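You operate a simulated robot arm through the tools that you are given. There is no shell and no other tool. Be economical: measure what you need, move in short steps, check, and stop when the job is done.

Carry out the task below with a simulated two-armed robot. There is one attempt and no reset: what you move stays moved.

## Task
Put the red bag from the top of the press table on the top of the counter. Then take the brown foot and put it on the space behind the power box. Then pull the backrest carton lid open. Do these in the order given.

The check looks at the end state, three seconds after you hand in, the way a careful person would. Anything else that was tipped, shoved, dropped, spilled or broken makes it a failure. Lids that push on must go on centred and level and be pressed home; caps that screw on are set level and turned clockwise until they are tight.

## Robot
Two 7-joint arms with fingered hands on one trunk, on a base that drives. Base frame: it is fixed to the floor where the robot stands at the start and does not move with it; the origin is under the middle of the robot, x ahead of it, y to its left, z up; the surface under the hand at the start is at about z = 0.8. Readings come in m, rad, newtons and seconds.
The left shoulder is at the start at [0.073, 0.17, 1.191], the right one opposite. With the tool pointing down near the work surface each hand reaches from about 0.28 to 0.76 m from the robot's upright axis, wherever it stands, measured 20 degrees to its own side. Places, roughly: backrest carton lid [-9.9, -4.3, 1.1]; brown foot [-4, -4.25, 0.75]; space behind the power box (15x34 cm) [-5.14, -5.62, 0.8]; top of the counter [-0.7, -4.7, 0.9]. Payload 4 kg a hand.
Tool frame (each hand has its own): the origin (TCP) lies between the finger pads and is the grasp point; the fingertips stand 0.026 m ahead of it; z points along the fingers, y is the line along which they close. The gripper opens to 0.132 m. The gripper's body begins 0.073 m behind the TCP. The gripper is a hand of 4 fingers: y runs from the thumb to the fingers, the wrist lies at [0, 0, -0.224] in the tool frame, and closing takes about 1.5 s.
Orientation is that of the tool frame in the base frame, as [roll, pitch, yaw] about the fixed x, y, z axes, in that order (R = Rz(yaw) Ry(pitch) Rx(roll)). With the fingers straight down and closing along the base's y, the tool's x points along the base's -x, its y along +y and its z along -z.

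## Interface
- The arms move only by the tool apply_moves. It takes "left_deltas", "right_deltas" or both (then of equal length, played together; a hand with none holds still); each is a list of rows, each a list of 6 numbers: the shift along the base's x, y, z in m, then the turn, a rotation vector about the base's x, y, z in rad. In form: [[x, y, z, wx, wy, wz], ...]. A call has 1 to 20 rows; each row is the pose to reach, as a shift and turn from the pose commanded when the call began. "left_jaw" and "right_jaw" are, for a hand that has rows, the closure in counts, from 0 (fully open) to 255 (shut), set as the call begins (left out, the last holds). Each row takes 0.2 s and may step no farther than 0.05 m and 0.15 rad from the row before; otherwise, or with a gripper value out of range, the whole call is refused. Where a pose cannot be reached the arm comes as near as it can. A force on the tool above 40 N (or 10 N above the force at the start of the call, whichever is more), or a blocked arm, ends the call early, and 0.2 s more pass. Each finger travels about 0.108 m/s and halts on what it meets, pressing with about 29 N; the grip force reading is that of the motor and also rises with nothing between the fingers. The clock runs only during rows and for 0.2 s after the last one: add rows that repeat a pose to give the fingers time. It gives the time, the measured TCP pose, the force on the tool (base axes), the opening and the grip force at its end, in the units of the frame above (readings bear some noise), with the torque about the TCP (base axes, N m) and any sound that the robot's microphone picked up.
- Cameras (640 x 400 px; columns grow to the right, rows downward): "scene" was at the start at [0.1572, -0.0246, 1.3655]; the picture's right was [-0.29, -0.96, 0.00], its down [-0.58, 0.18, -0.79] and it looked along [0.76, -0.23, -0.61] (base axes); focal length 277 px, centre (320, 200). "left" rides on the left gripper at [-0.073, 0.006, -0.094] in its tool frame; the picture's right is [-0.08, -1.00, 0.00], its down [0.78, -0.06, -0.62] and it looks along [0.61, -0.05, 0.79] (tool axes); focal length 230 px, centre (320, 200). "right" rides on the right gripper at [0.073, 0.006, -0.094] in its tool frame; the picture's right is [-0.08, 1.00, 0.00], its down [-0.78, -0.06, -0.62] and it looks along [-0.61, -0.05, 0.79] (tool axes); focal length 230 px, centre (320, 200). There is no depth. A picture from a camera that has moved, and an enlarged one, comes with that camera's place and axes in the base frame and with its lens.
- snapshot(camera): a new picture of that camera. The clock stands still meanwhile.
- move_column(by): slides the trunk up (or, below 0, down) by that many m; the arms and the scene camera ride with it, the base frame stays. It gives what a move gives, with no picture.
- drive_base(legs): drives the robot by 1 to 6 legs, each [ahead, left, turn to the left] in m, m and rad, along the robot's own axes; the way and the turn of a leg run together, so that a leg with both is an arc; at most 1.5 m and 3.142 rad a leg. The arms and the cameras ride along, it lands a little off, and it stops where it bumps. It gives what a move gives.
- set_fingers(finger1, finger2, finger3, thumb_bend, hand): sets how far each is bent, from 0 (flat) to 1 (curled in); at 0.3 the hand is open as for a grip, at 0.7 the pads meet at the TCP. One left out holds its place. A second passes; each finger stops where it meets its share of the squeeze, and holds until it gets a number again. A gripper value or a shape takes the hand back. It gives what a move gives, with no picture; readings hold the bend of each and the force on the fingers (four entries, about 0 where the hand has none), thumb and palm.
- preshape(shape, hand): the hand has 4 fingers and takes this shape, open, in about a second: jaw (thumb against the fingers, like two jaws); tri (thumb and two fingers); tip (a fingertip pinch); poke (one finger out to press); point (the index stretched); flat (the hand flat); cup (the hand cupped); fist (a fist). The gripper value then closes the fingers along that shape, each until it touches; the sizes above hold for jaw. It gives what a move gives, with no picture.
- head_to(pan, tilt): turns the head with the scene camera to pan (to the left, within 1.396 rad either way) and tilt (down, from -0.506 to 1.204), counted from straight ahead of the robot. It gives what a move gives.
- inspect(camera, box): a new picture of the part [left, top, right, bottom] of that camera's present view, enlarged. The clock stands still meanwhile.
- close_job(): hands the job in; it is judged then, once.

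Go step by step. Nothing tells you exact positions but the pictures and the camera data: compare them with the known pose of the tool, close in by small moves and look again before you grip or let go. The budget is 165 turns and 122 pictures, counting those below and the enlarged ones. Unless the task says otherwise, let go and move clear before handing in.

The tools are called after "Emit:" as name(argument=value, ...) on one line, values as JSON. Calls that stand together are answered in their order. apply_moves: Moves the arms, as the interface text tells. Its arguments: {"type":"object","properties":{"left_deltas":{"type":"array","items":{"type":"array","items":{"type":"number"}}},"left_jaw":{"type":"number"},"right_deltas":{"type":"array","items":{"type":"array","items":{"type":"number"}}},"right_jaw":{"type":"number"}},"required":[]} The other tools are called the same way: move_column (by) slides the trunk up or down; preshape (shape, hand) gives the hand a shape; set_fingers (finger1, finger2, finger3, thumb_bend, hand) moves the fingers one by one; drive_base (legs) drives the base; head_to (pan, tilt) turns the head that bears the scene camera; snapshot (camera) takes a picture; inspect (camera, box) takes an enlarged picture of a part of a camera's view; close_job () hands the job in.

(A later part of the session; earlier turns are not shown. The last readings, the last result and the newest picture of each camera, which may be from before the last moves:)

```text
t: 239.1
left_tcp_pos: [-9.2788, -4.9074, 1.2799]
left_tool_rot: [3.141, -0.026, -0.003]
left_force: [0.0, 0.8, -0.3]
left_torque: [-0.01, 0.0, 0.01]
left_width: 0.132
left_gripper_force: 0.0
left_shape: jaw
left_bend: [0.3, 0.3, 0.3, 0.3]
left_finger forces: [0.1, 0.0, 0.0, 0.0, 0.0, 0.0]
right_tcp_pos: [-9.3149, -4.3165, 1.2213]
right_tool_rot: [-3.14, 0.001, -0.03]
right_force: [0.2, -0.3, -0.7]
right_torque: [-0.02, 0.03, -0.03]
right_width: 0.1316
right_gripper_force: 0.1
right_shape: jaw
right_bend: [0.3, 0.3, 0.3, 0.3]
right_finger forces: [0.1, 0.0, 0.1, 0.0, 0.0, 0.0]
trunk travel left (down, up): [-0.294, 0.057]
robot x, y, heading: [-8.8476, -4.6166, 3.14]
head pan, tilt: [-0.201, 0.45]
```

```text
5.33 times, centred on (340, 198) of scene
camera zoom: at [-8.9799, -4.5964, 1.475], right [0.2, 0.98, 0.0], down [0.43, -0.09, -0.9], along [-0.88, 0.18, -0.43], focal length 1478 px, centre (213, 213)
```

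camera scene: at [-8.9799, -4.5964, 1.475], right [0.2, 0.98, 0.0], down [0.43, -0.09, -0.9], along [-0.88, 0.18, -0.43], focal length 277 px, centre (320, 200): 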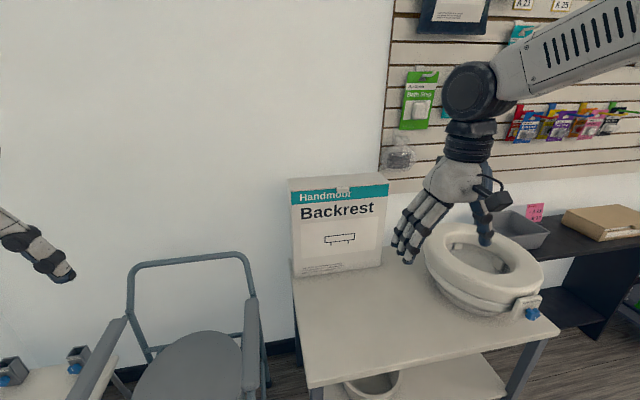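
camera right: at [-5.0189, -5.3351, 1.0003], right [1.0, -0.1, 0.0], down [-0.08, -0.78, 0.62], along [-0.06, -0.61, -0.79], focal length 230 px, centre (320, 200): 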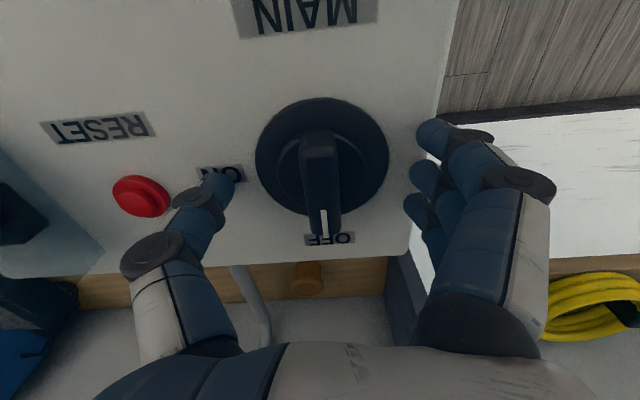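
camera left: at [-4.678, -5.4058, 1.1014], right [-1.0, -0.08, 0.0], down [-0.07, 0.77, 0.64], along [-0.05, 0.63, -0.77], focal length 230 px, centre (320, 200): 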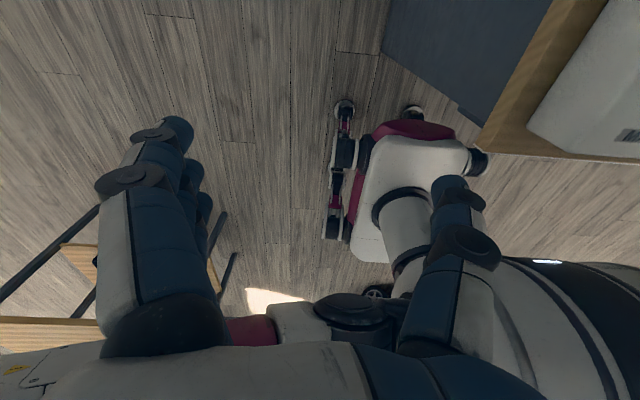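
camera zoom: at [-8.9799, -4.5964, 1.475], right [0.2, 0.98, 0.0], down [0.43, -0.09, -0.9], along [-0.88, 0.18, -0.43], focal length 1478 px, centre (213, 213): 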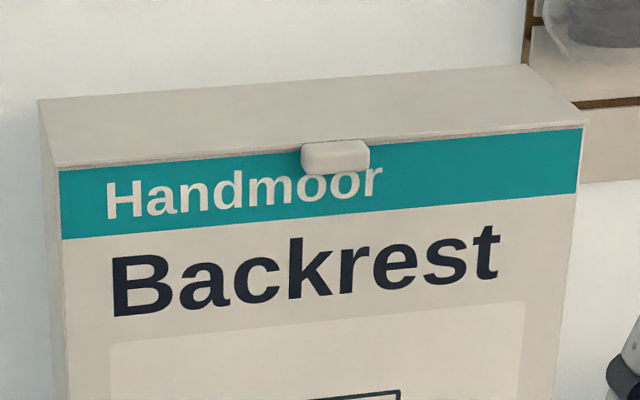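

The lid has a small protruding pull-tab at about (-9.85, -4.337, 1.083), and the hinge is at the back. I'll drive up 0.18 m, point the right hand forward and put one finger out to lift the tab from below.

Emit:
drive_base(legs=[[0.18, 0, 0]])

Emit:
apply_moves(right_deltas=[[0, 0, 0, 0, 0.14, 0], [0, 0, 0, 0, 0.28, 0], [0.0, 0, 0, 0, 0.42, 0], [0.0, 0, 0, 0, 0.56, 0], [0.0, 0, 0, 0, 0.7, 0], [0, 0, -0.02, 0, 0.84, 0], [0, 0, -0.05, 0, 0.98, 0], [0, 0, -0.08, 0, 1.12, 0], [0, 0, -0.1, 0, 1.2, 0], [0, 0, -0.1, 0, 1.2, 0]])

Emit:
preshape(hand="right", shape="poke")

Emit:
snapshot(camera="right")

Emit:
snapshot(camera="scene")

```text
t: 240.6
left_tcp_pos: [-9.4597, -4.9078, 1.2796]
left_tool_rot: [3.14, -0.026, -0.004]
left_force: [0.0, -0.4, 1.3]
left_torque: [0.0, 0.0, -0.02]
left_width: 0.1319
left_gripper_force: 0.1
left_shape: jaw
left_bend: [0.3, 0.3, 0.3, 0.3]
left_finger forces: [0.0, 0.0, 0.0, 0.0, 0.0, 0.0]
right_tcp_pos: [-9.4956, -4.3167, 1.222]
right_tool_rot: [-3.142, -0.001, -0.026]
right_force: [0.4, 0.5, 0.2]
right_torque: [0.0, -0.04, -0.02]
right_width: 0.1318
right_gripper_force: 0.0
right_shape: jaw
right_bend: [0.3, 0.3, 0.3, 0.3]
right_finger forces: [0.0, 0.0, 0.0, 0.0, 0.1, 0.0]
trunk travel left (down, up): [-0.294, 0.057]
robot x, y, heading: [-9.0316, -4.6147, 3.141]
head pan, tilt: [-0.201, 0.45]
```

```text
t: 242.8
left_tcp_pos: [-9.4601, -4.9065, 1.2807]
left_tool_rot: [3.14, -0.026, -0.004]
left_force: [-0.2, -0.4, 0.5]
left_torque: [0.02, 0.02, 0.04]
left_width: 0.1321
left_gripper_force: 0.0
left_shape: jaw
left_bend: [0.3, 0.3, 0.3, 0.3]
left_finger forces: [0.0, 0.1, 0.0, 0.0, 0.1, 0.0]
right_tcp_pos: [-9.5327, -4.3057, 1.1467]
right_tool_rot: [3.085, 1.085, -0.064]
right_force: [-0.1, 0.1, 0.0]
right_torque: [0.01, 0.03, -0.04]
right_width: 0.1319
right_gripper_force: 0.1
right_shape: jaw
right_bend: [0.3, 0.3, 0.3, 0.3]
right_finger forces: [0.0, 0.0, 0.1, 0.0, 0.1, 0.0]
right hand out of reach, approached as far as the arm can: row 7, 8, 9, 10
trunk travel left (down, up): [-0.294, 0.057]
robot x, y, heading: [-9.0293, -4.6171, 3.139]
head pan, tilt: [-0.201, 0.45]
```

```text
t: 243.7
left_tcp_pos: [-9.46, -4.9067, 1.28]
left_tool_rot: [-3.141, -0.026, -0.003]
left_force: [0.2, -0.3, 0.1]
left_torque: [0.0, 0.02, 0.01]
left_width: 0.1317
left_gripper_force: 0.0
left_shape: jaw
left_bend: [0.3, 0.3, 0.3, 0.3]
left_finger forces: [0.0, 0.0, 0.0, 0.0, 0.1, 0.0]
right_tcp_pos: [-9.5328, -4.3081, 1.1457]
right_tool_rot: [3.086, 1.083, -0.062]
right_force: [0.5, 0.3, -0.7]
right_torque: [0.0, -0.01, 0.01]
right_width: 0.0
right_gripper_force: 0.1
right_shape: poke
right_bend: [1.0, 1.0, 1.0, 0.46]
right_finger forces: [0.0, 0.1, 0.0, 0.0, 0.0, 0.0]
trunk travel left (down, up): [-0.294, 0.057]
robot x, y, heading: [-9.0253, -4.6123, 3.139]
head pan, tilt: [-0.201, 0.45]
```

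```text
22 pictures are left
camera right: at [-9.4168, -4.314, 1.1277], right [-0.05, -0.99, 0.09], down [0.18, 0.08, 0.98], along [-0.98, 0.06, 0.17], focal length 230 px, centre (320, 200)
```

right: 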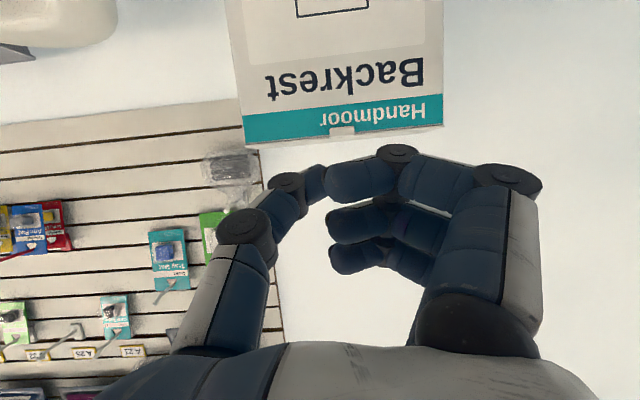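

```text
21 pictures are left
camera scene: at [-9.1612, -4.5959, 1.4749], right [0.2, 0.98, 0.0], down [0.43, -0.09, -0.9], along [-0.88, 0.18, -0.44], focal length 277 px, centre (320, 200)
```

scene: 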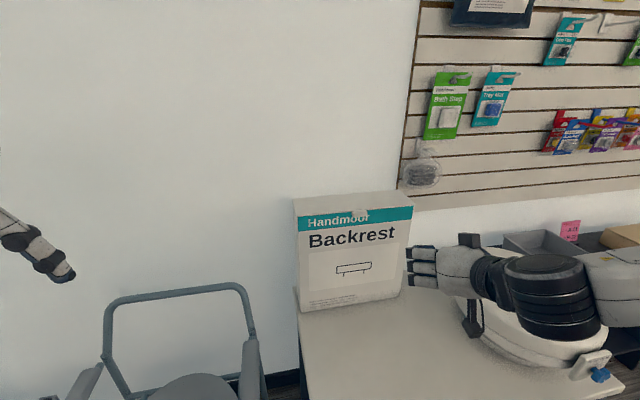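

The poke shape curls all the fingers; I'll try the "point" shape, which should stretch the lowest finger forward.

Emit:
preshape(hand="right", shape="point")

Emit:
snapshot(camera="right")

```text
t: 244.6
left_tcp_pos: [-9.4597, -4.907, 1.2808]
left_tool_rot: [-3.141, -0.025, -0.004]
left_force: [-0.7, -0.9, -0.7]
left_torque: [0.0, 0.01, -0.01]
left_width: 0.132
left_gripper_force: 0.1
left_shape: jaw
left_bend: [0.3, 0.3, 0.3, 0.3]
left_finger forces: [0.1, 0.0, 0.1, 0.1, 0.0, 0.1]
right_tcp_pos: [-9.5321, -4.3074, 1.1467]
right_tool_rot: [3.086, 1.084, -0.059]
right_force: [0.0, 0.8, 0.5]
right_torque: [-0.04, 0.02, 0.02]
right_width: 0.1263
right_gripper_force: 0.0
right_shape: point
right_bend: [0.28, 1.0, 1.0, 0.54]
right_finger forces: [0.0, 0.0, 0.1, 0.0, 0.0, 0.0]
trunk travel left (down, up): [-0.294, 0.057]
robot x, y, heading: [-9.0308, -4.617, 3.14]
head pan, tilt: [-0.201, 0.45]
```

```text
20 pictures are left
camera right: at [-9.4168, -4.314, 1.1277], right [-0.05, -0.99, 0.09], down [0.18, 0.08, 0.98], along [-0.98, 0.06, 0.17], focal length 230 px, centre (320, 200)
```

right: 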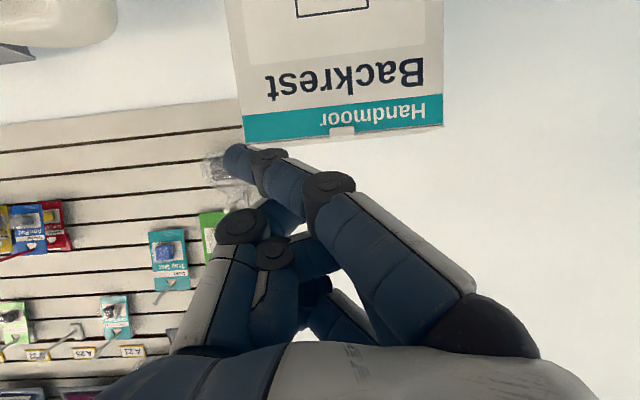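

The index finger is out, with its tip about at (-9.576, -4.252, 1.121). I'll bring the tip to just in front of and below the tab, and look.

Emit:
apply_moves(right_deltas=[[-0.02, -0.02, -0.02, 0, 0, 0], [-0.05, -0.04, -0.035, 0, 0, 0], [-0.08, -0.06, -0.05, 0, 0, 0], [-0.11, -0.08, -0.063, 0, 0, 0], [-0.15, -0.086, -0.063, 0, 0, 0], [-0.18, -0.086, -0.063, 0, 0, 0], [-0.21, -0.086, -0.063, 0, 0, 0], [-0.21, -0.086, -0.063, 0, 0, 0]])

Emit:
snapshot(camera="right")

Emit:
inspect(camera="scene", box=[280, 170, 480, 310])

```text
t: 246.4
left_tcp_pos: [-9.4594, -4.9058, 1.2797]
left_tool_rot: [3.141, -0.024, -0.003]
left_force: [-0.1, 0.0, 0.4]
left_torque: [-0.02, 0.01, 0.0]
left_width: 0.1321
left_gripper_force: 0.1
left_shape: jaw
left_bend: [0.3, 0.3, 0.3, 0.3]
left_finger forces: [0.0, 0.1, 0.0, 0.1, 0.1, 0.1]
right_tcp_pos: [-9.7429, -4.3916, 1.0828]
right_tool_rot: [3.084, 1.084, -0.062]
right_force: [-0.2, 0.0, -0.1]
right_torque: [0.02, -0.03, -0.02]
right_width: 0.1262
right_gripper_force: 0.1
right_shape: point
right_bend: [0.28, 1.0, 1.0, 0.54]
right_finger forces: [0.0, 0.1, 0.0, 0.0, 0.0, 0.0]
right hand out of reach, approached as far as the arm can: row 4
trunk travel left (down, up): [-0.294, 0.057]
robot x, y, heading: [-9.0294, -4.6178, 3.14]
head pan, tilt: [-0.201, 0.45]
```

```text
19 pictures are left
camera right: at [-9.6274, -4.3989, 1.0639], right [-0.05, -0.99, 0.09], down [0.18, 0.08, 0.98], along [-0.98, 0.07, 0.18], focal length 230 px, centre (320, 200)
```

right: 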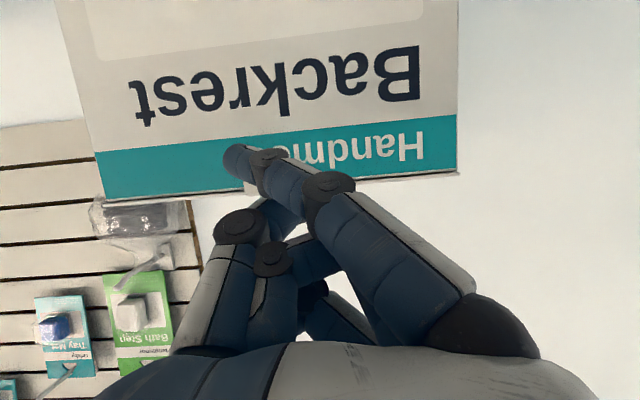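

```text
2.86 times, centred on (380, 240) of scene
camera zoom: at [-9.1606, -4.5953, 1.475], right [0.2, 0.98, 0.0], down [0.43, -0.09, -0.9], along [-0.88, 0.18, -0.43], focal length 792 px, centre (149, 86)
```

zoom: 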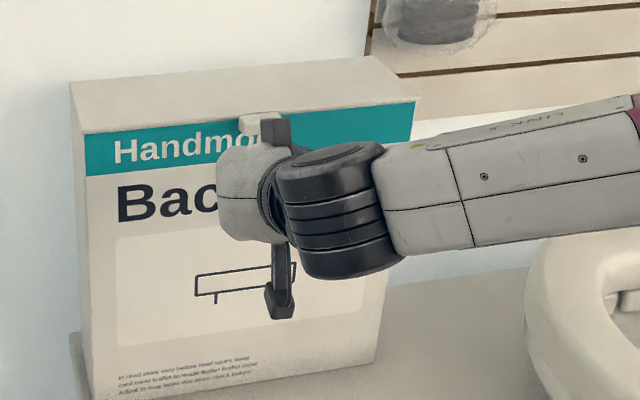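

The fingertip is just in front of and below the tab. I'll advance it to the face under the tab.

Emit:
apply_moves(right_deltas=[[-0.015, 0, -0.003, 0, 0, 0], [-0.03, 0, -0.003, 0, 0, 0], [-0.042, 0, -0.003, 0, 0, 0], [-0.05, 0, -0.003, 0, 0, 0], [-0.05, 0, -0.003, 0, 0, 0]])

Emit:
inspect(camera="right", box=[140, 100, 400, 300])

```text
t: 247.6
left_tcp_pos: [-9.4598, -4.9067, 1.2795]
left_tool_rot: [-3.14, -0.026, -0.004]
left_force: [-0.4, 0.8, -0.3]
left_torque: [0.01, 0.02, -0.01]
left_width: 0.132
left_gripper_force: 0.0
left_shape: jaw
left_bend: [0.3, 0.3, 0.3, 0.3]
left_finger forces: [0.1, 0.1, 0.0, 0.1, 0.0, 0.0]
right_tcp_pos: [-9.7928, -4.3929, 1.0783]
right_tool_rot: [3.085, 1.083, -0.061]
right_force: [-0.1, -0.6, -0.4]
right_torque: [0.0, -0.01, -0.01]
right_width: 0.1259
right_gripper_force: 0.0
right_shape: point
right_bend: [0.28, 1.0, 1.0, 0.54]
right_finger forces: [0.0, 0.0, 0.1, 0.1, 0.0, 0.0]
trunk travel left (down, up): [-0.294, 0.057]
robot x, y, heading: [-9.0314, -4.6157, 3.139]
head pan, tilt: [-0.201, 0.45]
```

```text
2.00 times, centred on (270, 200) of right
camera zoom: at [-9.6772, -4.3995, 1.0603], right [-0.05, -0.99, 0.09], down [0.18, 0.08, 0.98], along [-0.98, 0.06, 0.17], focal length 460 px, centre (420, 200)
```

zoom: 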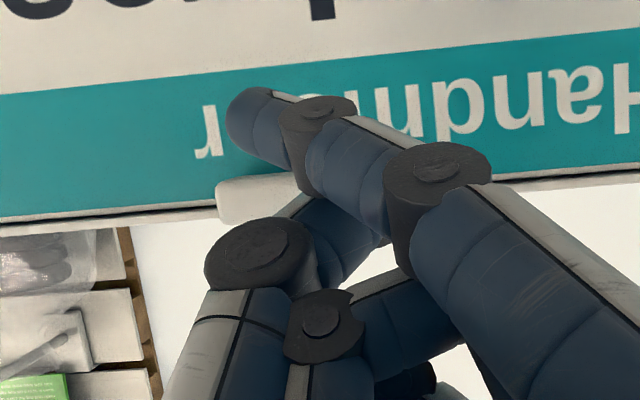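

The tip is beneath the tab. I'll go in 1 cm more and lift slowly.

Emit:
apply_moves(right_deltas=[[-0.006, 0.005, 0, 0, 0, 0], [-0.01, 0.005, 0, 0, 0, 0], [-0.01, 0.005, 0.01, 0, 0, 0], [-0.01, 0.005, 0.02, 0, 0, 0], [-0.011, 0.005, 0.03, 0, 0, 0], [-0.012, 0.005, 0.04, 0, 0, 0], [-0.014, 0.005, 0.05, 0, 0, 0], [-0.016, 0.005, 0.06, 0, 0, 0]])

Emit:
snapshot(camera="right")

Emit:
inspect(camera="scene", box=[280, 160, 480, 310])

```text
t: 249.4
left_tcp_pos: [-9.4587, -4.9068, 1.2793]
left_tool_rot: [-3.141, -0.026, -0.005]
left_force: [0.2, -0.8, -0.6]
left_torque: [-0.02, 0.03, 0.0]
left_width: 0.132
left_gripper_force: 0.1
left_shape: jaw
left_bend: [0.3, 0.3, 0.3, 0.3]
left_finger forces: [0.0, 0.0, 0.0, 0.1, 0.1, 0.0]
right_tcp_pos: [-9.8078, -4.3879, 1.1398]
right_tool_rot: [3.088, 1.084, -0.06]
right_force: [0.6, 0.2, -0.3]
right_torque: [0.0, -0.01, 0.01]
right_width: 0.1259
right_gripper_force: 0.1
right_shape: point
right_bend: [0.28, 1.0, 1.0, 0.54]
right_finger forces: [0.0, 0.1, 0.0, 0.0, 0.0, 0.0]
trunk travel left (down, up): [-0.294, 0.057]
robot x, y, heading: [-9.0312, -4.6142, 3.139]
head pan, tilt: [-0.201, 0.45]
```

```text
16 pictures are left
camera right: at [-9.6925, -4.3946, 1.1204], right [-0.05, -0.99, 0.09], down [0.18, 0.08, 0.98], along [-0.98, 0.06, 0.17], focal length 230 px, centre (320, 200)
```

right: 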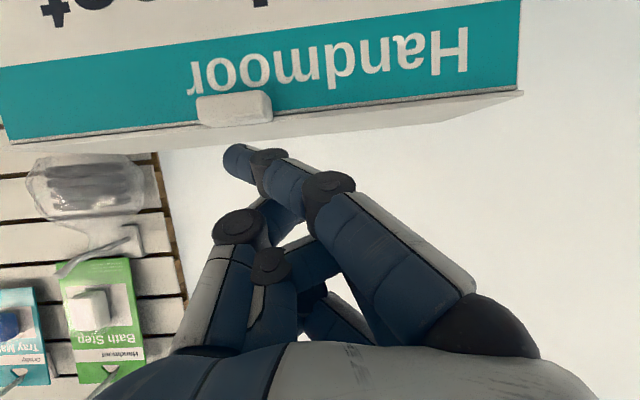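

```text
2.67 times, centred on (380, 235) of scene
camera zoom: at [-9.161, -4.5961, 1.475], right [0.2, 0.98, 0.0], down [0.43, -0.09, -0.9], along [-0.88, 0.18, -0.44], focal length 739 px, centre (160, 107)
```

zoom: 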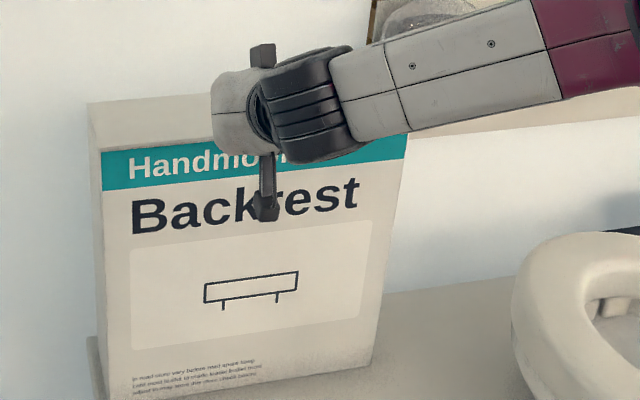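

The finger passed in front of the tab, so the tip was short of the face. I'll back out, go down, and come in further this time.

Emit:
apply_moves(right_deltas=[[0.02, 0, 0, 0, 0, 0], [0.04, 0, -0.02, 0, 0, 0], [0.04, 0, -0.05, 0, 0, 0], [0.04, 0, -0.064, 0, 0, 0], [0.01, 0, -0.064, 0, 0, 0], [-0.005, 0, -0.064, 0, 0, 0], [-0.015, 0, -0.064, 0, 0, 0], [-0.015, 0, -0.064, 0, 0, 0]])

Emit:
inspect(camera="right", box=[140, 80, 400, 280])

```text
t: 251.2
left_tcp_pos: [-9.4592, -4.907, 1.2793]
left_tool_rot: [3.14, -0.025, -0.003]
left_force: [0.3, 0.0, -0.7]
left_torque: [0.01, 0.02, -0.01]
left_width: 0.1319
left_gripper_force: 0.1
left_shape: jaw
left_bend: [0.3, 0.3, 0.3, 0.3]
left_finger forces: [0.0, 0.1, 0.0, 0.0, 0.1, 0.0]
right_tcp_pos: [-9.8233, -4.3886, 1.0765]
right_tool_rot: [3.085, 1.084, -0.062]
right_force: [-0.2, -0.8, -0.4]
right_torque: [0.0, -0.01, 0.01]
right_width: 0.1259
right_gripper_force: 0.0
right_shape: point
right_bend: [0.28, 1.0, 1.0, 0.54]
right_finger forces: [0.1, 0.0, 0.1, 0.0, 0.1, 0.0]
trunk travel left (down, up): [-0.294, 0.057]
robot x, y, heading: [-9.0314, -4.6165, 3.143]
head pan, tilt: [-0.201, 0.45]
```

```text
2.00 times, centred on (270, 180) of right
camera zoom: at [-9.708, -4.3945, 1.0568], right [-0.05, -0.99, 0.09], down [0.18, 0.08, 0.98], along [-0.98, 0.06, 0.17], focal length 460 px, centre (420, 240)
```

zoom: 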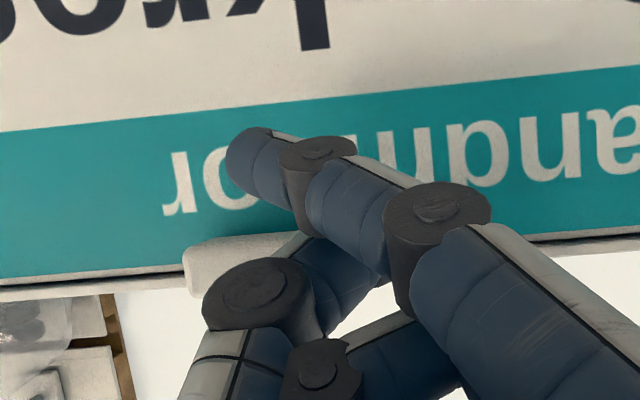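

Emit:
apply_moves(right_deltas=[[-0.004, 0, 0, 0, 0, 0], [-0.008, 0, 0, 0, 0, 0], [-0.012, 0, 0, 0, 0, 0], [-0.012, 0, 0, 0, 0, 0]])

```text
t: 252.2
left_tcp_pos: [-9.4594, -4.9088, 1.2797]
left_tool_rot: [3.139, -0.026, -0.004]
left_force: [-0.1, -0.1, 0.2]
left_torque: [-0.02, -0.01, 0.02]
left_width: 0.1318
left_gripper_force: 0.0
left_shape: jaw
left_bend: [0.3, 0.3, 0.3, 0.3]
left_finger forces: [0.0, 0.1, 0.0, 0.0, 0.0, 0.1]
right_tcp_pos: [-9.8342, -4.388, 1.0761]
right_tool_rot: [3.087, 1.085, -0.06]
right_force: [0.7, -0.2, -0.5]
right_torque: [0.01, 0.0, -0.05]
right_width: 0.1261
right_gripper_force: 0.2
right_shape: point
right_bend: [0.28, 1.0, 1.0, 0.55]
right_finger forces: [0.0, 0.0, 0.0, 0.1, 1.5, 0.1]
trunk travel left (down, up): [-0.294, 0.057]
robot x, y, heading: [-9.0322, -4.6159, 3.138]
head pan, tilt: [-0.201, 0.45]
```

The thumb is touching first. I'll back off 1 cm, curl the thumb fully out of the way, and see.

Emit:
apply_moves(right_deltas=[[0.015, 0, 0, 0, 0, 0], [0.015, 0, 0, 0, 0, 0]])

Emit:
set_fingers(hand="right", finger1=0.1, finger2=1.0, finger3=1.0, thumb_bend=0.0)

Emit:
snapshot(camera="right")

```text
t: 252.8
left_tcp_pos: [-9.4604, -4.9071, 1.2795]
left_tool_rot: [-3.14, -0.026, -0.002]
left_force: [0.0, 0.0, 0.4]
left_torque: [0.01, -0.01, -0.01]
left_width: 0.132
left_gripper_force: 0.1
left_shape: jaw
left_bend: [0.3, 0.3, 0.3, 0.3]
left_finger forces: [0.1, 0.0, 0.1, 0.1, 0.1, 0.0]
right_tcp_pos: [-9.8195, -4.3868, 1.0742]
right_tool_rot: [3.088, 1.085, -0.062]
right_force: [0.7, -0.4, -1.9]
right_torque: [0.01, 0.02, 0.01]
right_width: 0.126
right_gripper_force: 0.0
right_shape: point
right_bend: [0.28, 1.0, 1.0, 0.54]
right_finger forces: [0.1, 0.1, 0.0, 0.0, 0.1, 0.1]
trunk travel left (down, up): [-0.294, 0.057]
robot x, y, heading: [-9.0341, -4.6164, 3.143]
head pan, tilt: [-0.201, 0.45]
```

```text
t: 253.8
left_tcp_pos: [-9.4604, -4.9075, 1.2802]
left_tool_rot: [-3.141, -0.025, -0.002]
left_force: [0.0, -0.2, 0.3]
left_torque: [-0.01, -0.02, 0.0]
left_width: 0.1323
left_gripper_force: 0.0
left_shape: jaw
left_bend: [0.3, 0.3, 0.3, 0.3]
left_finger forces: [0.1, 0.1, 0.1, 0.0, 0.0, 0.0]
right_tcp_pos: [-9.8202, -4.3876, 1.0754]
right_tool_rot: [3.086, 1.084, -0.06]
right_force: [-0.4, -0.8, 0.0]
right_torque: [-0.01, 0.0, 0.04]
right_width: 0.1744
right_gripper_force: 0.1
right_shape: fingers
right_bend: [0.1, 1.0, 1.0, 0.0]
right_finger forces: [0.0, 0.1, 0.0, 0.1, 0.1, 0.0]
trunk travel left (down, up): [-0.294, 0.057]
robot x, y, heading: [-9.0311, -4.6157, 3.14]
head pan, tilt: [-0.201, 0.45]
```

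```text
13 pictures are left
camera right: at [-9.7047, -4.3943, 1.0565], right [-0.05, -0.99, 0.09], down [0.18, 0.08, 0.98], along [-0.98, 0.06, 0.17], focal length 230 px, centre (320, 200)
```

right: 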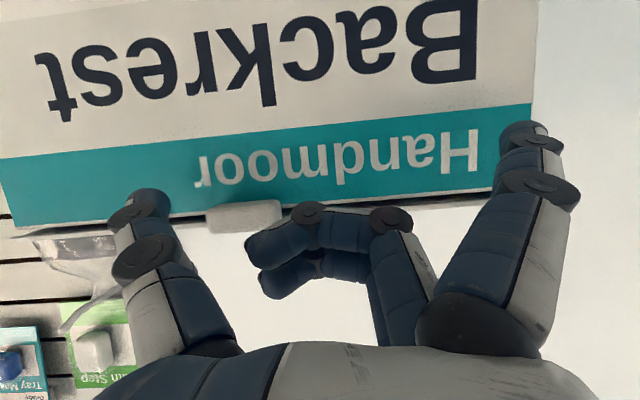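

Now the index is straight and the thumb is clear. I'll back off, shift 17 cm so that the index lies under the tab, and come in again.

Emit:
apply_moves(right_deltas=[[0.03, 0.02, -0.005, 0, 0, 0], [0.04, 0.06, -0.005, 0, 0, 0], [0.04, 0.1, -0.005, 0, 0, 0], [0.04, 0.14, -0.005, 0, 0, 0], [0.03, 0.17, -0.005, 0, 0, 0], [0.01, 0.17, -0.005, 0, 0, 0], [0.0, 0.17, -0.005, 0, 0, 0], [0.0, 0.17, -0.005, 0, 0, 0]])

Emit:
snapshot(camera="right")

```text
t: 255.6
left_tcp_pos: [-9.46, -4.9063, 1.2803]
left_tool_rot: [3.14, -0.026, -0.003]
left_force: [0.4, 0.3, -0.2]
left_torque: [-0.02, 0.01, 0.0]
left_width: 0.1319
left_gripper_force: 0.1
left_shape: jaw
left_bend: [0.3, 0.3, 0.3, 0.3]
left_finger forces: [0.1, 0.0, 0.0, 0.1, 0.0, 0.0]
right_tcp_pos: [-9.8204, -4.2173, 1.0696]
right_tool_rot: [3.088, 1.086, -0.061]
right_force: [-0.1, -0.3, -0.5]
right_torque: [-0.04, 0.0, 0.01]
right_width: 0.1748
right_gripper_force: 0.2
right_shape: fingers
right_bend: [0.1, 1.0, 1.0, 0.0]
right_finger forces: [0.1, 0.0, 0.0, 0.1, 0.0, 0.0]
trunk travel left (down, up): [-0.294, 0.057]
robot x, y, heading: [-9.0331, -4.6139, 3.146]
head pan, tilt: [-0.201, 0.45]
```

```text
12 pictures are left
camera right: at [-9.7052, -4.224, 1.051], right [-0.05, -0.99, 0.09], down [0.18, 0.08, 0.98], along [-0.98, 0.06, 0.17], focal length 230 px, centre (320, 200)
```

right: 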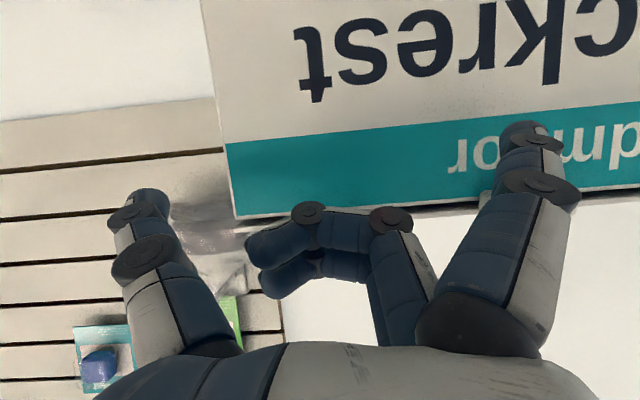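

The index finger now covers the tab. Advancing carefully to the face.

Emit:
apply_moves(right_deltas=[[-0.004, 0, 0, 0, 0, 0], [-0.008, 0, 0, 0, 0, 0], [-0.012, 0, 0, 0, 0, 0], [-0.016, 0, 0, 0, 0, 0], [-0.016, 0, 0, 0, 0, 0]])

```text
t: 256.8
left_tcp_pos: [-9.4603, -4.9067, 1.2792]
left_tool_rot: [-3.141, -0.026, -0.002]
left_force: [0.2, 0.1, -0.2]
left_torque: [0.01, 0.0, -0.01]
left_width: 0.132
left_gripper_force: 0.1
left_shape: jaw
left_bend: [0.3, 0.3, 0.3, 0.3]
left_finger forces: [0.1, 0.1, 0.1, 0.0, 0.0, 0.0]
right_tcp_pos: [-9.8362, -4.217, 1.0699]
right_tool_rot: [3.085, 1.083, -0.06]
right_force: [1.2, 0.1, 0.7]
right_torque: [-0.03, -0.03, -0.03]
right_width: 0.1745
right_gripper_force: 0.1
right_shape: fingers
right_bend: [0.1, 1.0, 1.0, 0.0]
right_finger forces: [0.1, 0.0, 0.1, 0.0, 0.1, 0.1]
trunk travel left (down, up): [-0.294, 0.057]
robot x, y, heading: [-9.0287, -4.6167, 3.143]
head pan, tilt: [-0.201, 0.45]
```

Emit:
apply_moves(right_deltas=[[-0.004, 0, 0, 0, 0, 0], [-0.008, 0, 0, 0, 0, 0], [-0.008, 0, 0, 0, 0, 0]])

Emit:
inspect(camera="right", box=[380, 90, 640, 290])

```text
t: 257.6
left_tcp_pos: [-9.4594, -4.9069, 1.2791]
left_tool_rot: [3.14, -0.026, -0.004]
left_force: [-0.9, 1.1, 0.1]
left_torque: [-0.01, 0.0, -0.01]
left_width: 0.132
left_gripper_force: 0.0
left_shape: jaw
left_bend: [0.3, 0.3, 0.3, 0.3]
left_finger forces: [0.1, 0.0, 0.0, 0.0, 0.0, 0.1]
right_tcp_pos: [-9.8447, -4.2175, 1.07]
right_tool_rot: [3.085, 1.085, -0.06]
right_force: [0.2, -0.1, 0.4]
right_torque: [-0.01, -0.02, 0.01]
right_width: 0.1749
right_gripper_force: 0.2
right_shape: fingers
right_bend: [0.1, 1.0, 1.0, 0.0]
right_finger forces: [0.0, 0.1, 0.1, 0.1, 0.0, 0.0]
trunk travel left (down, up): [-0.294, 0.057]
robot x, y, heading: [-9.028, -4.6169, 3.137]
head pan, tilt: [-0.201, 0.45]
```

```text
2.00 times, centred on (510, 190) of right
camera zoom: at [-9.7289, -4.224, 1.0513], right [-0.05, -0.99, 0.09], down [0.18, 0.08, 0.98], along [-0.98, 0.06, 0.17], focal length 460 px, centre (-60, 220)
```

zoom: 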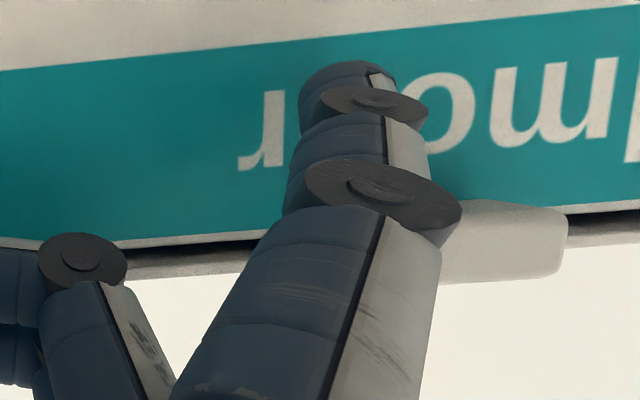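

The index is about 3.5 cm to the side of the tab. I'll shift under it, go in 1 cm, and lift gently.

Emit:
apply_moves(right_deltas=[[0.0, -0.02, -0.002, 0, 0, 0], [0.0, -0.036, -0.002, 0, 0, 0], [-0.005, -0.036, -0.002, 0, 0, 0], [-0.01, -0.036, -0.002, 0, 0, 0], [-0.014, -0.036, -0.002, 0, 0, 0], [-0.014, -0.036, 0.008, 0, 0, 0], [-0.014, -0.036, 0.018, 0, 0, 0], [-0.014, -0.036, 0.026, 0, 0, 0]])

Emit:
inspect(camera="right", box=[380, 90, 640, 290])

```text
t: 259.0
left_tcp_pos: [-9.4572, -4.9078, 1.2818]
left_tool_rot: [-3.14, -0.022, -0.004]
left_force: [0.3, -0.1, -0.2]
left_torque: [-0.03, 0.0, -0.02]
left_width: 0.132
left_gripper_force: 0.1
left_shape: jaw
left_bend: [0.3, 0.3, 0.3, 0.3]
left_finger forces: [0.1, 0.1, 0.1, 0.0, 0.0, 0.1]
right_tcp_pos: [-9.8526, -4.2558, 1.0679]
right_tool_rot: [3.074, 1.074, -0.074]
right_force: [13.9, -3.4, -0.1]
right_torque: [-0.08, -0.06, -1.29]
right_width: 0.1787
right_gripper_force: 7.2
right_shape: fingers
right_bend: [0.1, 1.0, 1.0, 0.0]
right_finger forces: [0.1, 0.0, 1.3, 0.0, 13.3, 0.0]
trunk travel left (down, up): [-0.294, 0.057]
robot x, y, heading: [-9.0286, -4.6163, 3.137]
head pan, tilt: [-0.201, 0.45]
stopped in row 6 (right hand): the force on the tool passed its limit at 44 N (the readings are from after the stop); the commanded pose is now the measured one
```

```text
2.00 times, centred on (510, 190) of right
camera zoom: at [-9.7364, -4.263, 1.0507], right [-0.05, -0.99, 0.1], down [0.17, 0.09, 0.98], along [-0.98, 0.07, 0.16], focal length 460 px, centre (-60, 220)
```

zoom: 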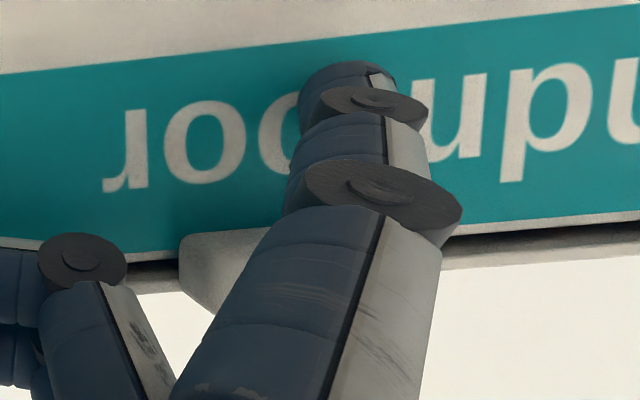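

The straight thumb touched the carton's face. I'll back off at once, curl the thumb right in, and check with a picture.

Emit:
apply_moves(right_deltas=[[0.02, 0, 0, 0, 0, 0], [0.04, 0, -0.01, 0, 0, 0], [0.04, 0, -0.01, 0, 0, 0]])

Emit:
set_fingers(hand="right", finger1=0.1, finger2=1.0, finger3=1.0, thumb_bend=1.0)

Emit:
snapshot(camera="right")

```text
t: 259.8
left_tcp_pos: [-9.459, -4.9063, 1.2804]
left_tool_rot: [3.141, -0.027, -0.004]
left_force: [-0.3, -0.4, 0.9]
left_torque: [-0.01, 0.02, 0.01]
left_width: 0.1318
left_gripper_force: 0.1
left_shape: jaw
left_bend: [0.3, 0.3, 0.3, 0.3]
left_finger forces: [0.1, 0.0, 0.0, 0.0, 0.0, 0.0]
right_tcp_pos: [-9.8148, -4.2574, 1.0569]
right_tool_rot: [3.077, 1.074, -0.071]
right_force: [-1.0, 1.4, 0.1]
right_torque: [-0.02, -0.01, -0.01]
right_width: 0.1753
right_gripper_force: 0.0
right_shape: fingers
right_bend: [0.1, 1.0, 1.0, 0.0]
right_finger forces: [0.0, 0.0, 0.0, 0.1, 0.0, 0.1]
trunk travel left (down, up): [-0.294, 0.057]
robot x, y, heading: [-9.0263, -4.6172, 3.135]
head pan, tilt: [-0.201, 0.45]
```

```text
t: 260.8
left_tcp_pos: [-9.4595, -4.9076, 1.28]
left_tool_rot: [-3.141, -0.026, -0.003]
left_force: [-0.6, 0.9, 0.0]
left_torque: [0.01, 0.02, 0.01]
left_width: 0.1317
left_gripper_force: 0.1
left_shape: jaw
left_bend: [0.3, 0.3, 0.3, 0.3]
left_finger forces: [0.0, 0.0, 0.0, 0.0, 0.1, 0.0]
right_tcp_pos: [-9.8137, -4.2549, 1.058]
right_tool_rot: [3.076, 1.073, -0.071]
right_force: [-0.2, -0.4, 0.4]
right_torque: [0.02, 0.0, 0.03]
right_width: 0.0727
right_gripper_force: 0.1
right_shape: fingers
right_bend: [0.1, 1.0, 1.0, 0.85]
right_finger forces: [0.0, 0.1, 0.1, 0.0, 0.0, 0.0]
trunk travel left (down, up): [-0.294, 0.057]
robot x, y, heading: [-9.0279, -4.6171, 3.138]
head pan, tilt: [-0.201, 0.45]
```

```text
9 pictures are left
camera right: at [-9.6988, -4.2624, 1.04], right [-0.05, -0.99, 0.1], down [0.17, 0.09, 0.98], along [-0.98, 0.07, 0.16], focal length 230 px, centre (320, 200)
```

right: 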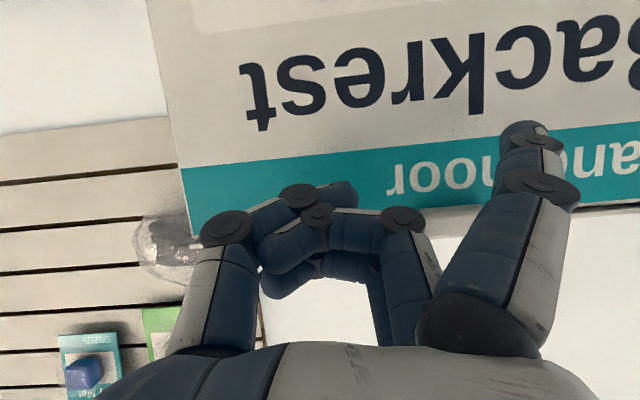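

I have few pictures left, so I'll change the approach: roll the hand so that three fingers lie side by side below the tab with the thumb above. That allows a plain pinch and lift. I'll back off, open and roll.

Emit:
apply_moves(right_deltas=[[0.04, 0, 0, 0, 0, 0], [0.08, -0.01, 0.01, 0.128, 0.032, 0.032], [0.11, -0.02, 0.02, 0.256, 0.064, 0.064], [0.12, -0.03, 0.02, 0.384, 0.096, 0.096], [0.12, -0.04, 0.02, 0.512, 0.128, 0.128], [0.12, -0.05, 0.02, 0.64, 0.16, 0.16], [0.12, -0.06, 0.02, 0.768, 0.192, 0.192], [0.12, -0.07, 0.02, 0.896, 0.224, 0.224], [0.12, -0.08, 0.02, 1.024, 0.256, 0.256], [0.12, -0.08, 0.02, 1.152, 0.288, 0.288], [0.12, -0.08, 0.02, 1.28, 0.32, 0.32], [0.12, -0.08, 0.02, 1.408, 0.352, 0.352], [0.12, -0.08, 0.02, 1.537, 0.384, 0.384], [0.12, -0.08, 0.02, 1.537, 0.384, 0.384]], right_jaw=0)

```text
t: 263.8
left_tcp_pos: [-9.4591, -4.906, 1.2803]
left_tool_rot: [-3.14, -0.026, -0.003]
left_force: [0.1, 0.7, -0.1]
left_torque: [0.03, 0.01, 0.03]
left_width: 0.1319
left_gripper_force: 0.0
left_shape: jaw
left_bend: [0.3, 0.3, 0.3, 0.3]
left_finger forces: [0.0, 0.0, 0.1, 0.0, 0.1, 0.0]
right_tcp_pos: [-9.7788, -4.2563, 1.1507]
right_tool_rot: [-1.668, 0.038, 1.673]
right_force: [-0.8, 0.1, 0.3]
right_torque: [-0.02, 0.01, 0.01]
right_width: 0.0
right_gripper_force: 0.1
right_shape: point
right_bend: [0.28, 1.0, 1.0, 0.54]
right_finger forces: [0.0, 0.0, 0.0, 0.0, 0.0, 0.0]
right hand out of reach, approached as far as the arm can: row 3, 4, 5, 6, 7, 8, 9, 10, 11, 12, 13, 14
trunk travel left (down, up): [-0.294, 0.057]
robot x, y, heading: [-9.0317, -4.6169, 3.14]
head pan, tilt: [-0.201, 0.45]
```

The orientation is as wanted: fingers forward and closing vertically. I'll return to the jaw shape, lower the hand so the fingers are below tab level, and look.

Emit:
apply_moves(right_deltas=[[0.03, -0.02, 0, 0, 0, 0], [0.06, -0.05, -0.01, 0, 0, 0], [0.06, -0.08, -0.02, 0, 0, 0], [0.06, -0.08, -0.03, 0, 0, 0]])

Emit:
preshape(hand="right", shape="jaw")

Emit:
snapshot(camera="scene")

```text
t: 264.8
left_tcp_pos: [-9.4588, -4.9072, 1.2807]
left_tool_rot: [3.142, -0.024, -0.004]
left_force: [0.8, -0.4, 0.2]
left_torque: [-0.02, -0.02, 0.0]
left_width: 0.1318
left_gripper_force: 0.3
left_shape: jaw
left_bend: [0.3, 0.3, 0.3, 0.3]
left_finger forces: [0.1, 0.0, 0.0, 0.0, 0.0, 0.0]
right_tcp_pos: [-9.7452, -4.3033, 1.1604]
right_tool_rot: [-1.708, 0.044, 1.711]
right_force: [-0.2, 0.1, 0.6]
right_torque: [-0.01, -0.01, 0.02]
right_width: 0.0
right_gripper_force: 0.0
right_shape: point
right_bend: [0.28, 1.0, 1.0, 0.54]
right_finger forces: [0.0, 0.0, 0.0, 0.0, 0.0, 0.0]
right hand out of reach, approached as far as the arm can: row 1, 2, 3, 4
trunk travel left (down, up): [-0.294, 0.057]
robot x, y, heading: [-9.0295, -4.6186, 3.141]
head pan, tilt: [-0.201, 0.45]
```

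```text
t: 265.7
left_tcp_pos: [-9.4589, -4.9064, 1.28]
left_tool_rot: [3.141, -0.026, -0.003]
left_force: [-1.4, -0.1, -0.4]
left_torque: [0.0, -0.01, -0.02]
left_width: 0.1317
left_gripper_force: 0.0
left_shape: jaw
left_bend: [0.3, 0.3, 0.3, 0.3]
left_finger forces: [0.1, 0.1, 0.1, 0.1, 0.1, 0.0]
right_tcp_pos: [-9.7474, -4.3045, 1.1603]
right_tool_rot: [-1.707, 0.044, 1.713]
right_force: [0.7, -0.4, 0.3]
right_torque: [0.01, 0.01, -0.02]
right_width: 0.132
right_gripper_force: 0.0
right_shape: jaw
right_bend: [0.3, 0.3, 0.3, 0.3]
right_finger forces: [0.0, 0.0, 0.1, 0.1, 0.0, 0.1]
trunk travel left (down, up): [-0.294, 0.057]
robot x, y, heading: [-9.0289, -4.6153, 3.139]
head pan, tilt: [-0.201, 0.45]
```

```text
8 pictures are left
camera scene: at [-9.1606, -4.596, 1.4749], right [0.2, 0.98, 0.0], down [0.43, -0.09, -0.9], along [-0.88, 0.18, -0.44], focal length 277 px, centre (320, 200)
```

scene: 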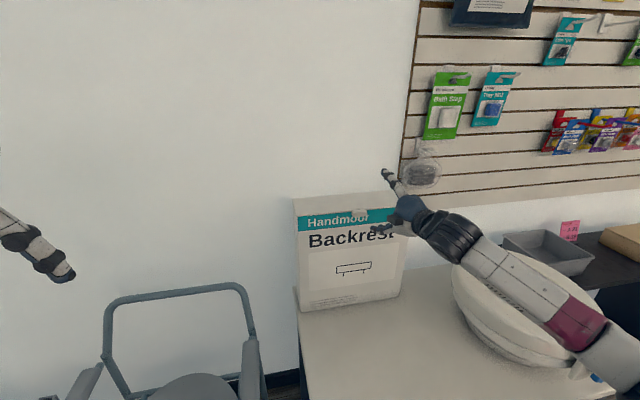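

Good posture. I'll move so the TCP comes level with the tab, with its fingers below and thumb above, stopping 3 cm short.

Emit:
apply_moves(right_deltas=[[0.0, -0.01, -0.02, 0, 0, 0], [-0.01, -0.02, -0.04, 0, 0, 0], [-0.02, -0.034, -0.06, 0, 0, 0], [-0.03, -0.034, -0.075, 0, 0, 0], [-0.04, -0.034, -0.075, 0, 0, 0], [-0.04, -0.034, -0.075, 0, 0, 0]])

```text
t: 267.1
left_tcp_pos: [-9.4587, -4.9057, 1.2792]
left_tool_rot: [3.141, -0.024, -0.004]
left_force: [0.6, 0.2, 0.2]
left_torque: [-0.01, -0.02, 0.01]
left_width: 0.1321
left_gripper_force: 0.0
left_shape: jaw
left_bend: [0.3, 0.3, 0.3, 0.3]
left_finger forces: [0.1, 0.1, 0.1, 0.0, 0.0, 0.0]
right_tcp_pos: [-9.8005, -4.3228, 1.0945]
right_tool_rot: [-1.72, 0.048, 1.73]
right_force: [-0.1, 0.2, 0.1]
right_torque: [-0.02, -0.03, -0.01]
right_width: 0.1321
right_gripper_force: 0.0
right_shape: jaw
right_bend: [0.3, 0.3, 0.3, 0.3]
right_finger forces: [0.0, 0.1, 0.0, 0.1, 0.1, 0.0]
right hand out of reach, approached as far as the arm can: row 1, 2, 3, 4, 5, 6
trunk travel left (down, up): [-0.294, 0.057]
robot x, y, heading: [-9.028, -4.6156, 3.14]
head pan, tilt: [-0.201, 0.45]
```

Emit:
inspect(camera="scene", box=[320, 170, 440, 270])

Emit:
snapshot(camera="right")

```text
4.00 times, centred on (380, 220) of scene
camera zoom: at [-9.1605, -4.5958, 1.4749], right [0.2, 0.98, 0.0], down [0.43, -0.09, -0.9], along [-0.88, 0.18, -0.44], focal length 1109 px, centre (80, 120)
```

zoom: 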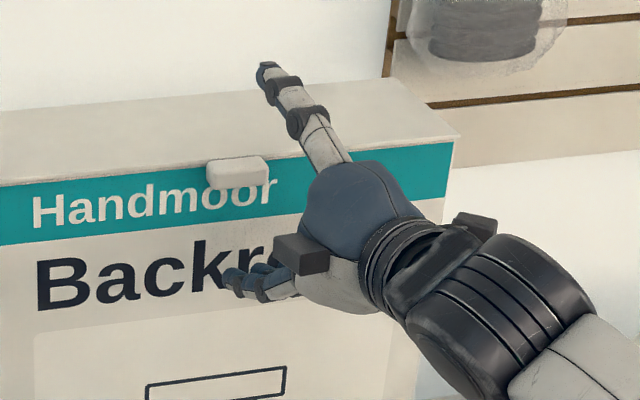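

```text
6 pictures are left
camera right: at [-9.7209, -4.2353, 1.1006], right [0.17, -0.1, -0.98], down [0.72, -0.67, 0.19], along [-0.68, -0.74, -0.04], focal length 230 px, centre (320, 200)
```

right: 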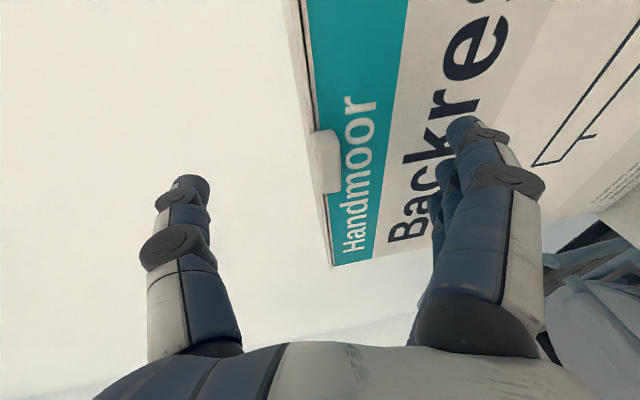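

The view confirms the tab is centred between thumb and fingers, about 2.5 cm further on. I'll move in that last bit and close slowly.

Emit:
apply_moves(right_deltas=[[-0.008, -0.005, -0.003, 0, 0, 0], [-0.016, -0.01, -0.006, 0, 0, 0], [-0.022, -0.014, -0.008, 0, 0, 0], [-0.022, -0.014, -0.008, 0, 0, 0]])

```text
t: 268.1
left_tcp_pos: [-9.4606, -4.9076, 1.2801]
left_tool_rot: [3.142, -0.027, -0.003]
left_force: [0.6, 0.2, 0.6]
left_torque: [-0.01, 0.01, 0.0]
left_width: 0.1319
left_gripper_force: 0.0
left_shape: jaw
left_bend: [0.3, 0.3, 0.3, 0.3]
left_finger forces: [0.0, 0.1, 0.0, 0.1, 0.0, 0.0]
right_tcp_pos: [-9.8281, -4.3309, 1.0895]
right_tool_rot: [-1.714, 0.044, 1.722]
right_force: [0.4, 0.2, 0.1]
right_torque: [0.02, -0.01, 0.02]
right_width: 0.1319
right_gripper_force: 0.0
right_shape: jaw
right_bend: [0.3, 0.3, 0.3, 0.3]
right_finger forces: [0.1, 0.1, 0.0, 0.1, 0.0, 0.1]
right hand out of reach, approached as far as the arm can: row 1, 2, 3, 4
trunk travel left (down, up): [-0.294, 0.057]
robot x, y, heading: [-9.0327, -4.616, 3.138]
head pan, tilt: [-0.201, 0.45]
```

Emit:
apply_moves(right_deltas=[[0.003, 0, 0, 0, 0, 0], [0.003, 0, 0, 0, 0, 0], [0.003, 0, 0, 0, 0, 0], [0.003, 0, 0, 0, 0, 0], [0.003, 0, 0, 0, 0, 0], [0.003, 0, 0, 0, 0, 0], [0.003, 0, 0, 0, 0, 0]], right_jaw=255)

Emit:
snapshot(camera="right")

```text
t: 269.7
left_tcp_pos: [-9.4592, -4.9066, 1.2812]
left_tool_rot: [3.141, -0.027, -0.004]
left_force: [-0.1, -0.4, -0.3]
left_torque: [-0.01, 0.0, -0.01]
left_width: 0.1321
left_gripper_force: 0.0
left_shape: jaw
left_bend: [0.3, 0.3, 0.3, 0.3]
left_finger forces: [0.0, 0.0, 0.0, 0.0, 0.1, 0.0]
right_tcp_pos: [-9.8258, -4.3297, 1.0893]
right_tool_rot: [-1.714, 0.045, 1.719]
right_force: [-1.6, 0.1, 0.0]
right_torque: [0.13, 0.01, -0.03]
right_width: 0.0105
right_gripper_force: 28.5
right_shape: jaw
right_bend: [0.71, 0.71, 0.72, 0.7]
right_finger forces: [8.5, 8.9, 8.8, 0.0, 25.7, 0.0]
trunk travel left (down, up): [-0.294, 0.057]
robot x, y, heading: [-9.0295, -4.6152, 3.138]
head pan, tilt: [-0.201, 0.45]
```

```text
5 pictures are left
camera right: at [-9.7457, -4.2423, 1.0954], right [0.16, -0.1, -0.98], down [0.71, -0.68, 0.18], along [-0.68, -0.73, -0.04], focal length 230 px, centre (320, 200)
```

right: 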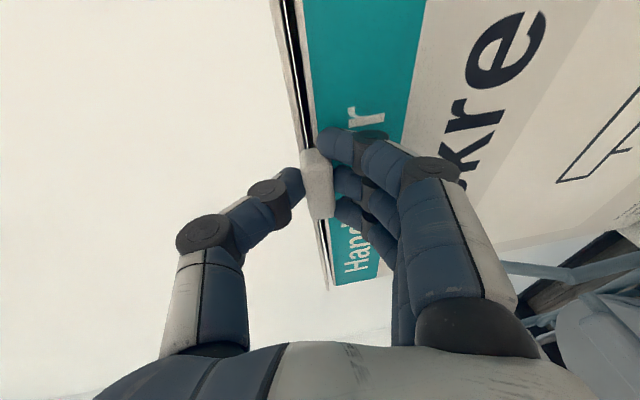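

The tab is firmly pinched by the thumb and all three fingers. The hinge is at about x -9.979, z 1.088, so I'll pull the lid up along its arc (radius 0.153), the first 0.5 rad.

Emit:
apply_moves(right_deltas=[[-0.0008, 0, 0.0153, 0, -0.1, 0], [-0.003, 0, 0.0304, 0, -0.2, 0], [-0.0068, 0, 0.0452, 0, -0.3, 0], [-0.0121, 0, 0.0596, 0, -0.4, 0], [-0.0187, 0, 0.0734, 0, -0.5, 0], [-0.0187, 0, 0.0734, 0, -0.5, 0]])

Emit:
inspect(camera="scene", box=[260, 120, 480, 330])

```text
t: 271.1
left_tcp_pos: [-9.4589, -4.9055, 1.2794]
left_tool_rot: [-3.141, -0.027, -0.005]
left_force: [0.6, 0.2, -0.6]
left_torque: [0.01, 0.0, -0.02]
left_width: 0.1319
left_gripper_force: 0.1
left_shape: jaw
left_bend: [0.3, 0.3, 0.3, 0.3]
left_finger forces: [0.0, 0.0, 0.0, 0.0, 0.1, 0.0]
right_tcp_pos: [-9.8447, -4.3301, 1.1609]
right_tool_rot: [-2.209, 0.108, 1.675]
right_force: [-3.7, 2.6, -2.3]
right_torque: [0.26, -0.01, 0.13]
right_width: 0.0085
right_gripper_force: 29.2
right_shape: jaw
right_bend: [0.73, 0.71, 0.72, 0.7]
right_finger forces: [1.4, 11.2, 11.1, 0.1, 23.1, 0.0]
trunk travel left (down, up): [-0.294, 0.057]
robot x, y, heading: [-9.0324, -4.6173, 3.137]
head pan, tilt: [-0.201, 0.45]
```

```text
1.90 times, centred on (370, 225) of scene
camera zoom: at [-9.1617, -4.5953, 1.4748], right [0.2, 0.98, 0.0], down [0.43, -0.09, -0.9], along [-0.88, 0.18, -0.44], focal length 528 px, centre (225, 152)
```

zoom: 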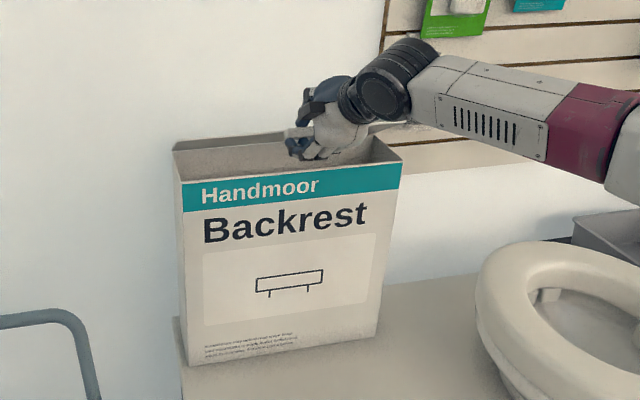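

The lid is opening and the carton hasn't moved. Continuing along the arc to about 1.1 rad.

Emit:
apply_moves(right_deltas=[[-0.008, 0, 0.013, 0, -0.1, 0], [-0.0173, 0, 0.0252, 0, -0.2, 0], [-0.0277, 0, 0.0364, 0, -0.3, 0], [-0.0392, 0, 0.0465, 0, -0.4, 0], [-0.0516, 0, 0.0554, 0, -0.5, 0], [-0.0649, 0, 0.063, 0, -0.6, 0], [-0.0649, 0, 0.063, 0, -0.6, 0]])

```text
t: 272.7
left_tcp_pos: [-9.4587, -4.9046, 1.281]
left_tool_rot: [3.14, -0.024, -0.004]
left_force: [-0.9, 0.0, 0.2]
left_torque: [-0.01, 0.01, 0.01]
left_width: 0.1321
left_gripper_force: 0.0
left_shape: jaw
left_bend: [0.3, 0.3, 0.3, 0.3]
left_finger forces: [0.0, 0.0, 0.1, 0.0, 0.1, 0.0]
right_tcp_pos: [-9.7921, -4.3368, 1.2089]
right_tool_rot: [-2.808, 0.146, 1.594]
right_force: [-0.7, 0.3, 0.1]
right_torque: [-0.04, 0.03, 0.01]
right_width: 0.0036
right_gripper_force: 28.9
right_shape: jaw
right_bend: [0.73, 0.72, 0.75, 0.74]
right_finger forces: [0.0, 0.1, 0.0, 0.0, 0.1, 0.0]
right hand out of reach, approached as far as the arm can: row 3, 4, 5, 6, 7
trunk travel left (down, up): [-0.294, 0.057]
robot x, y, heading: [-9.0337, -4.617, 3.144]
head pan, tilt: [-0.201, 0.45]
```

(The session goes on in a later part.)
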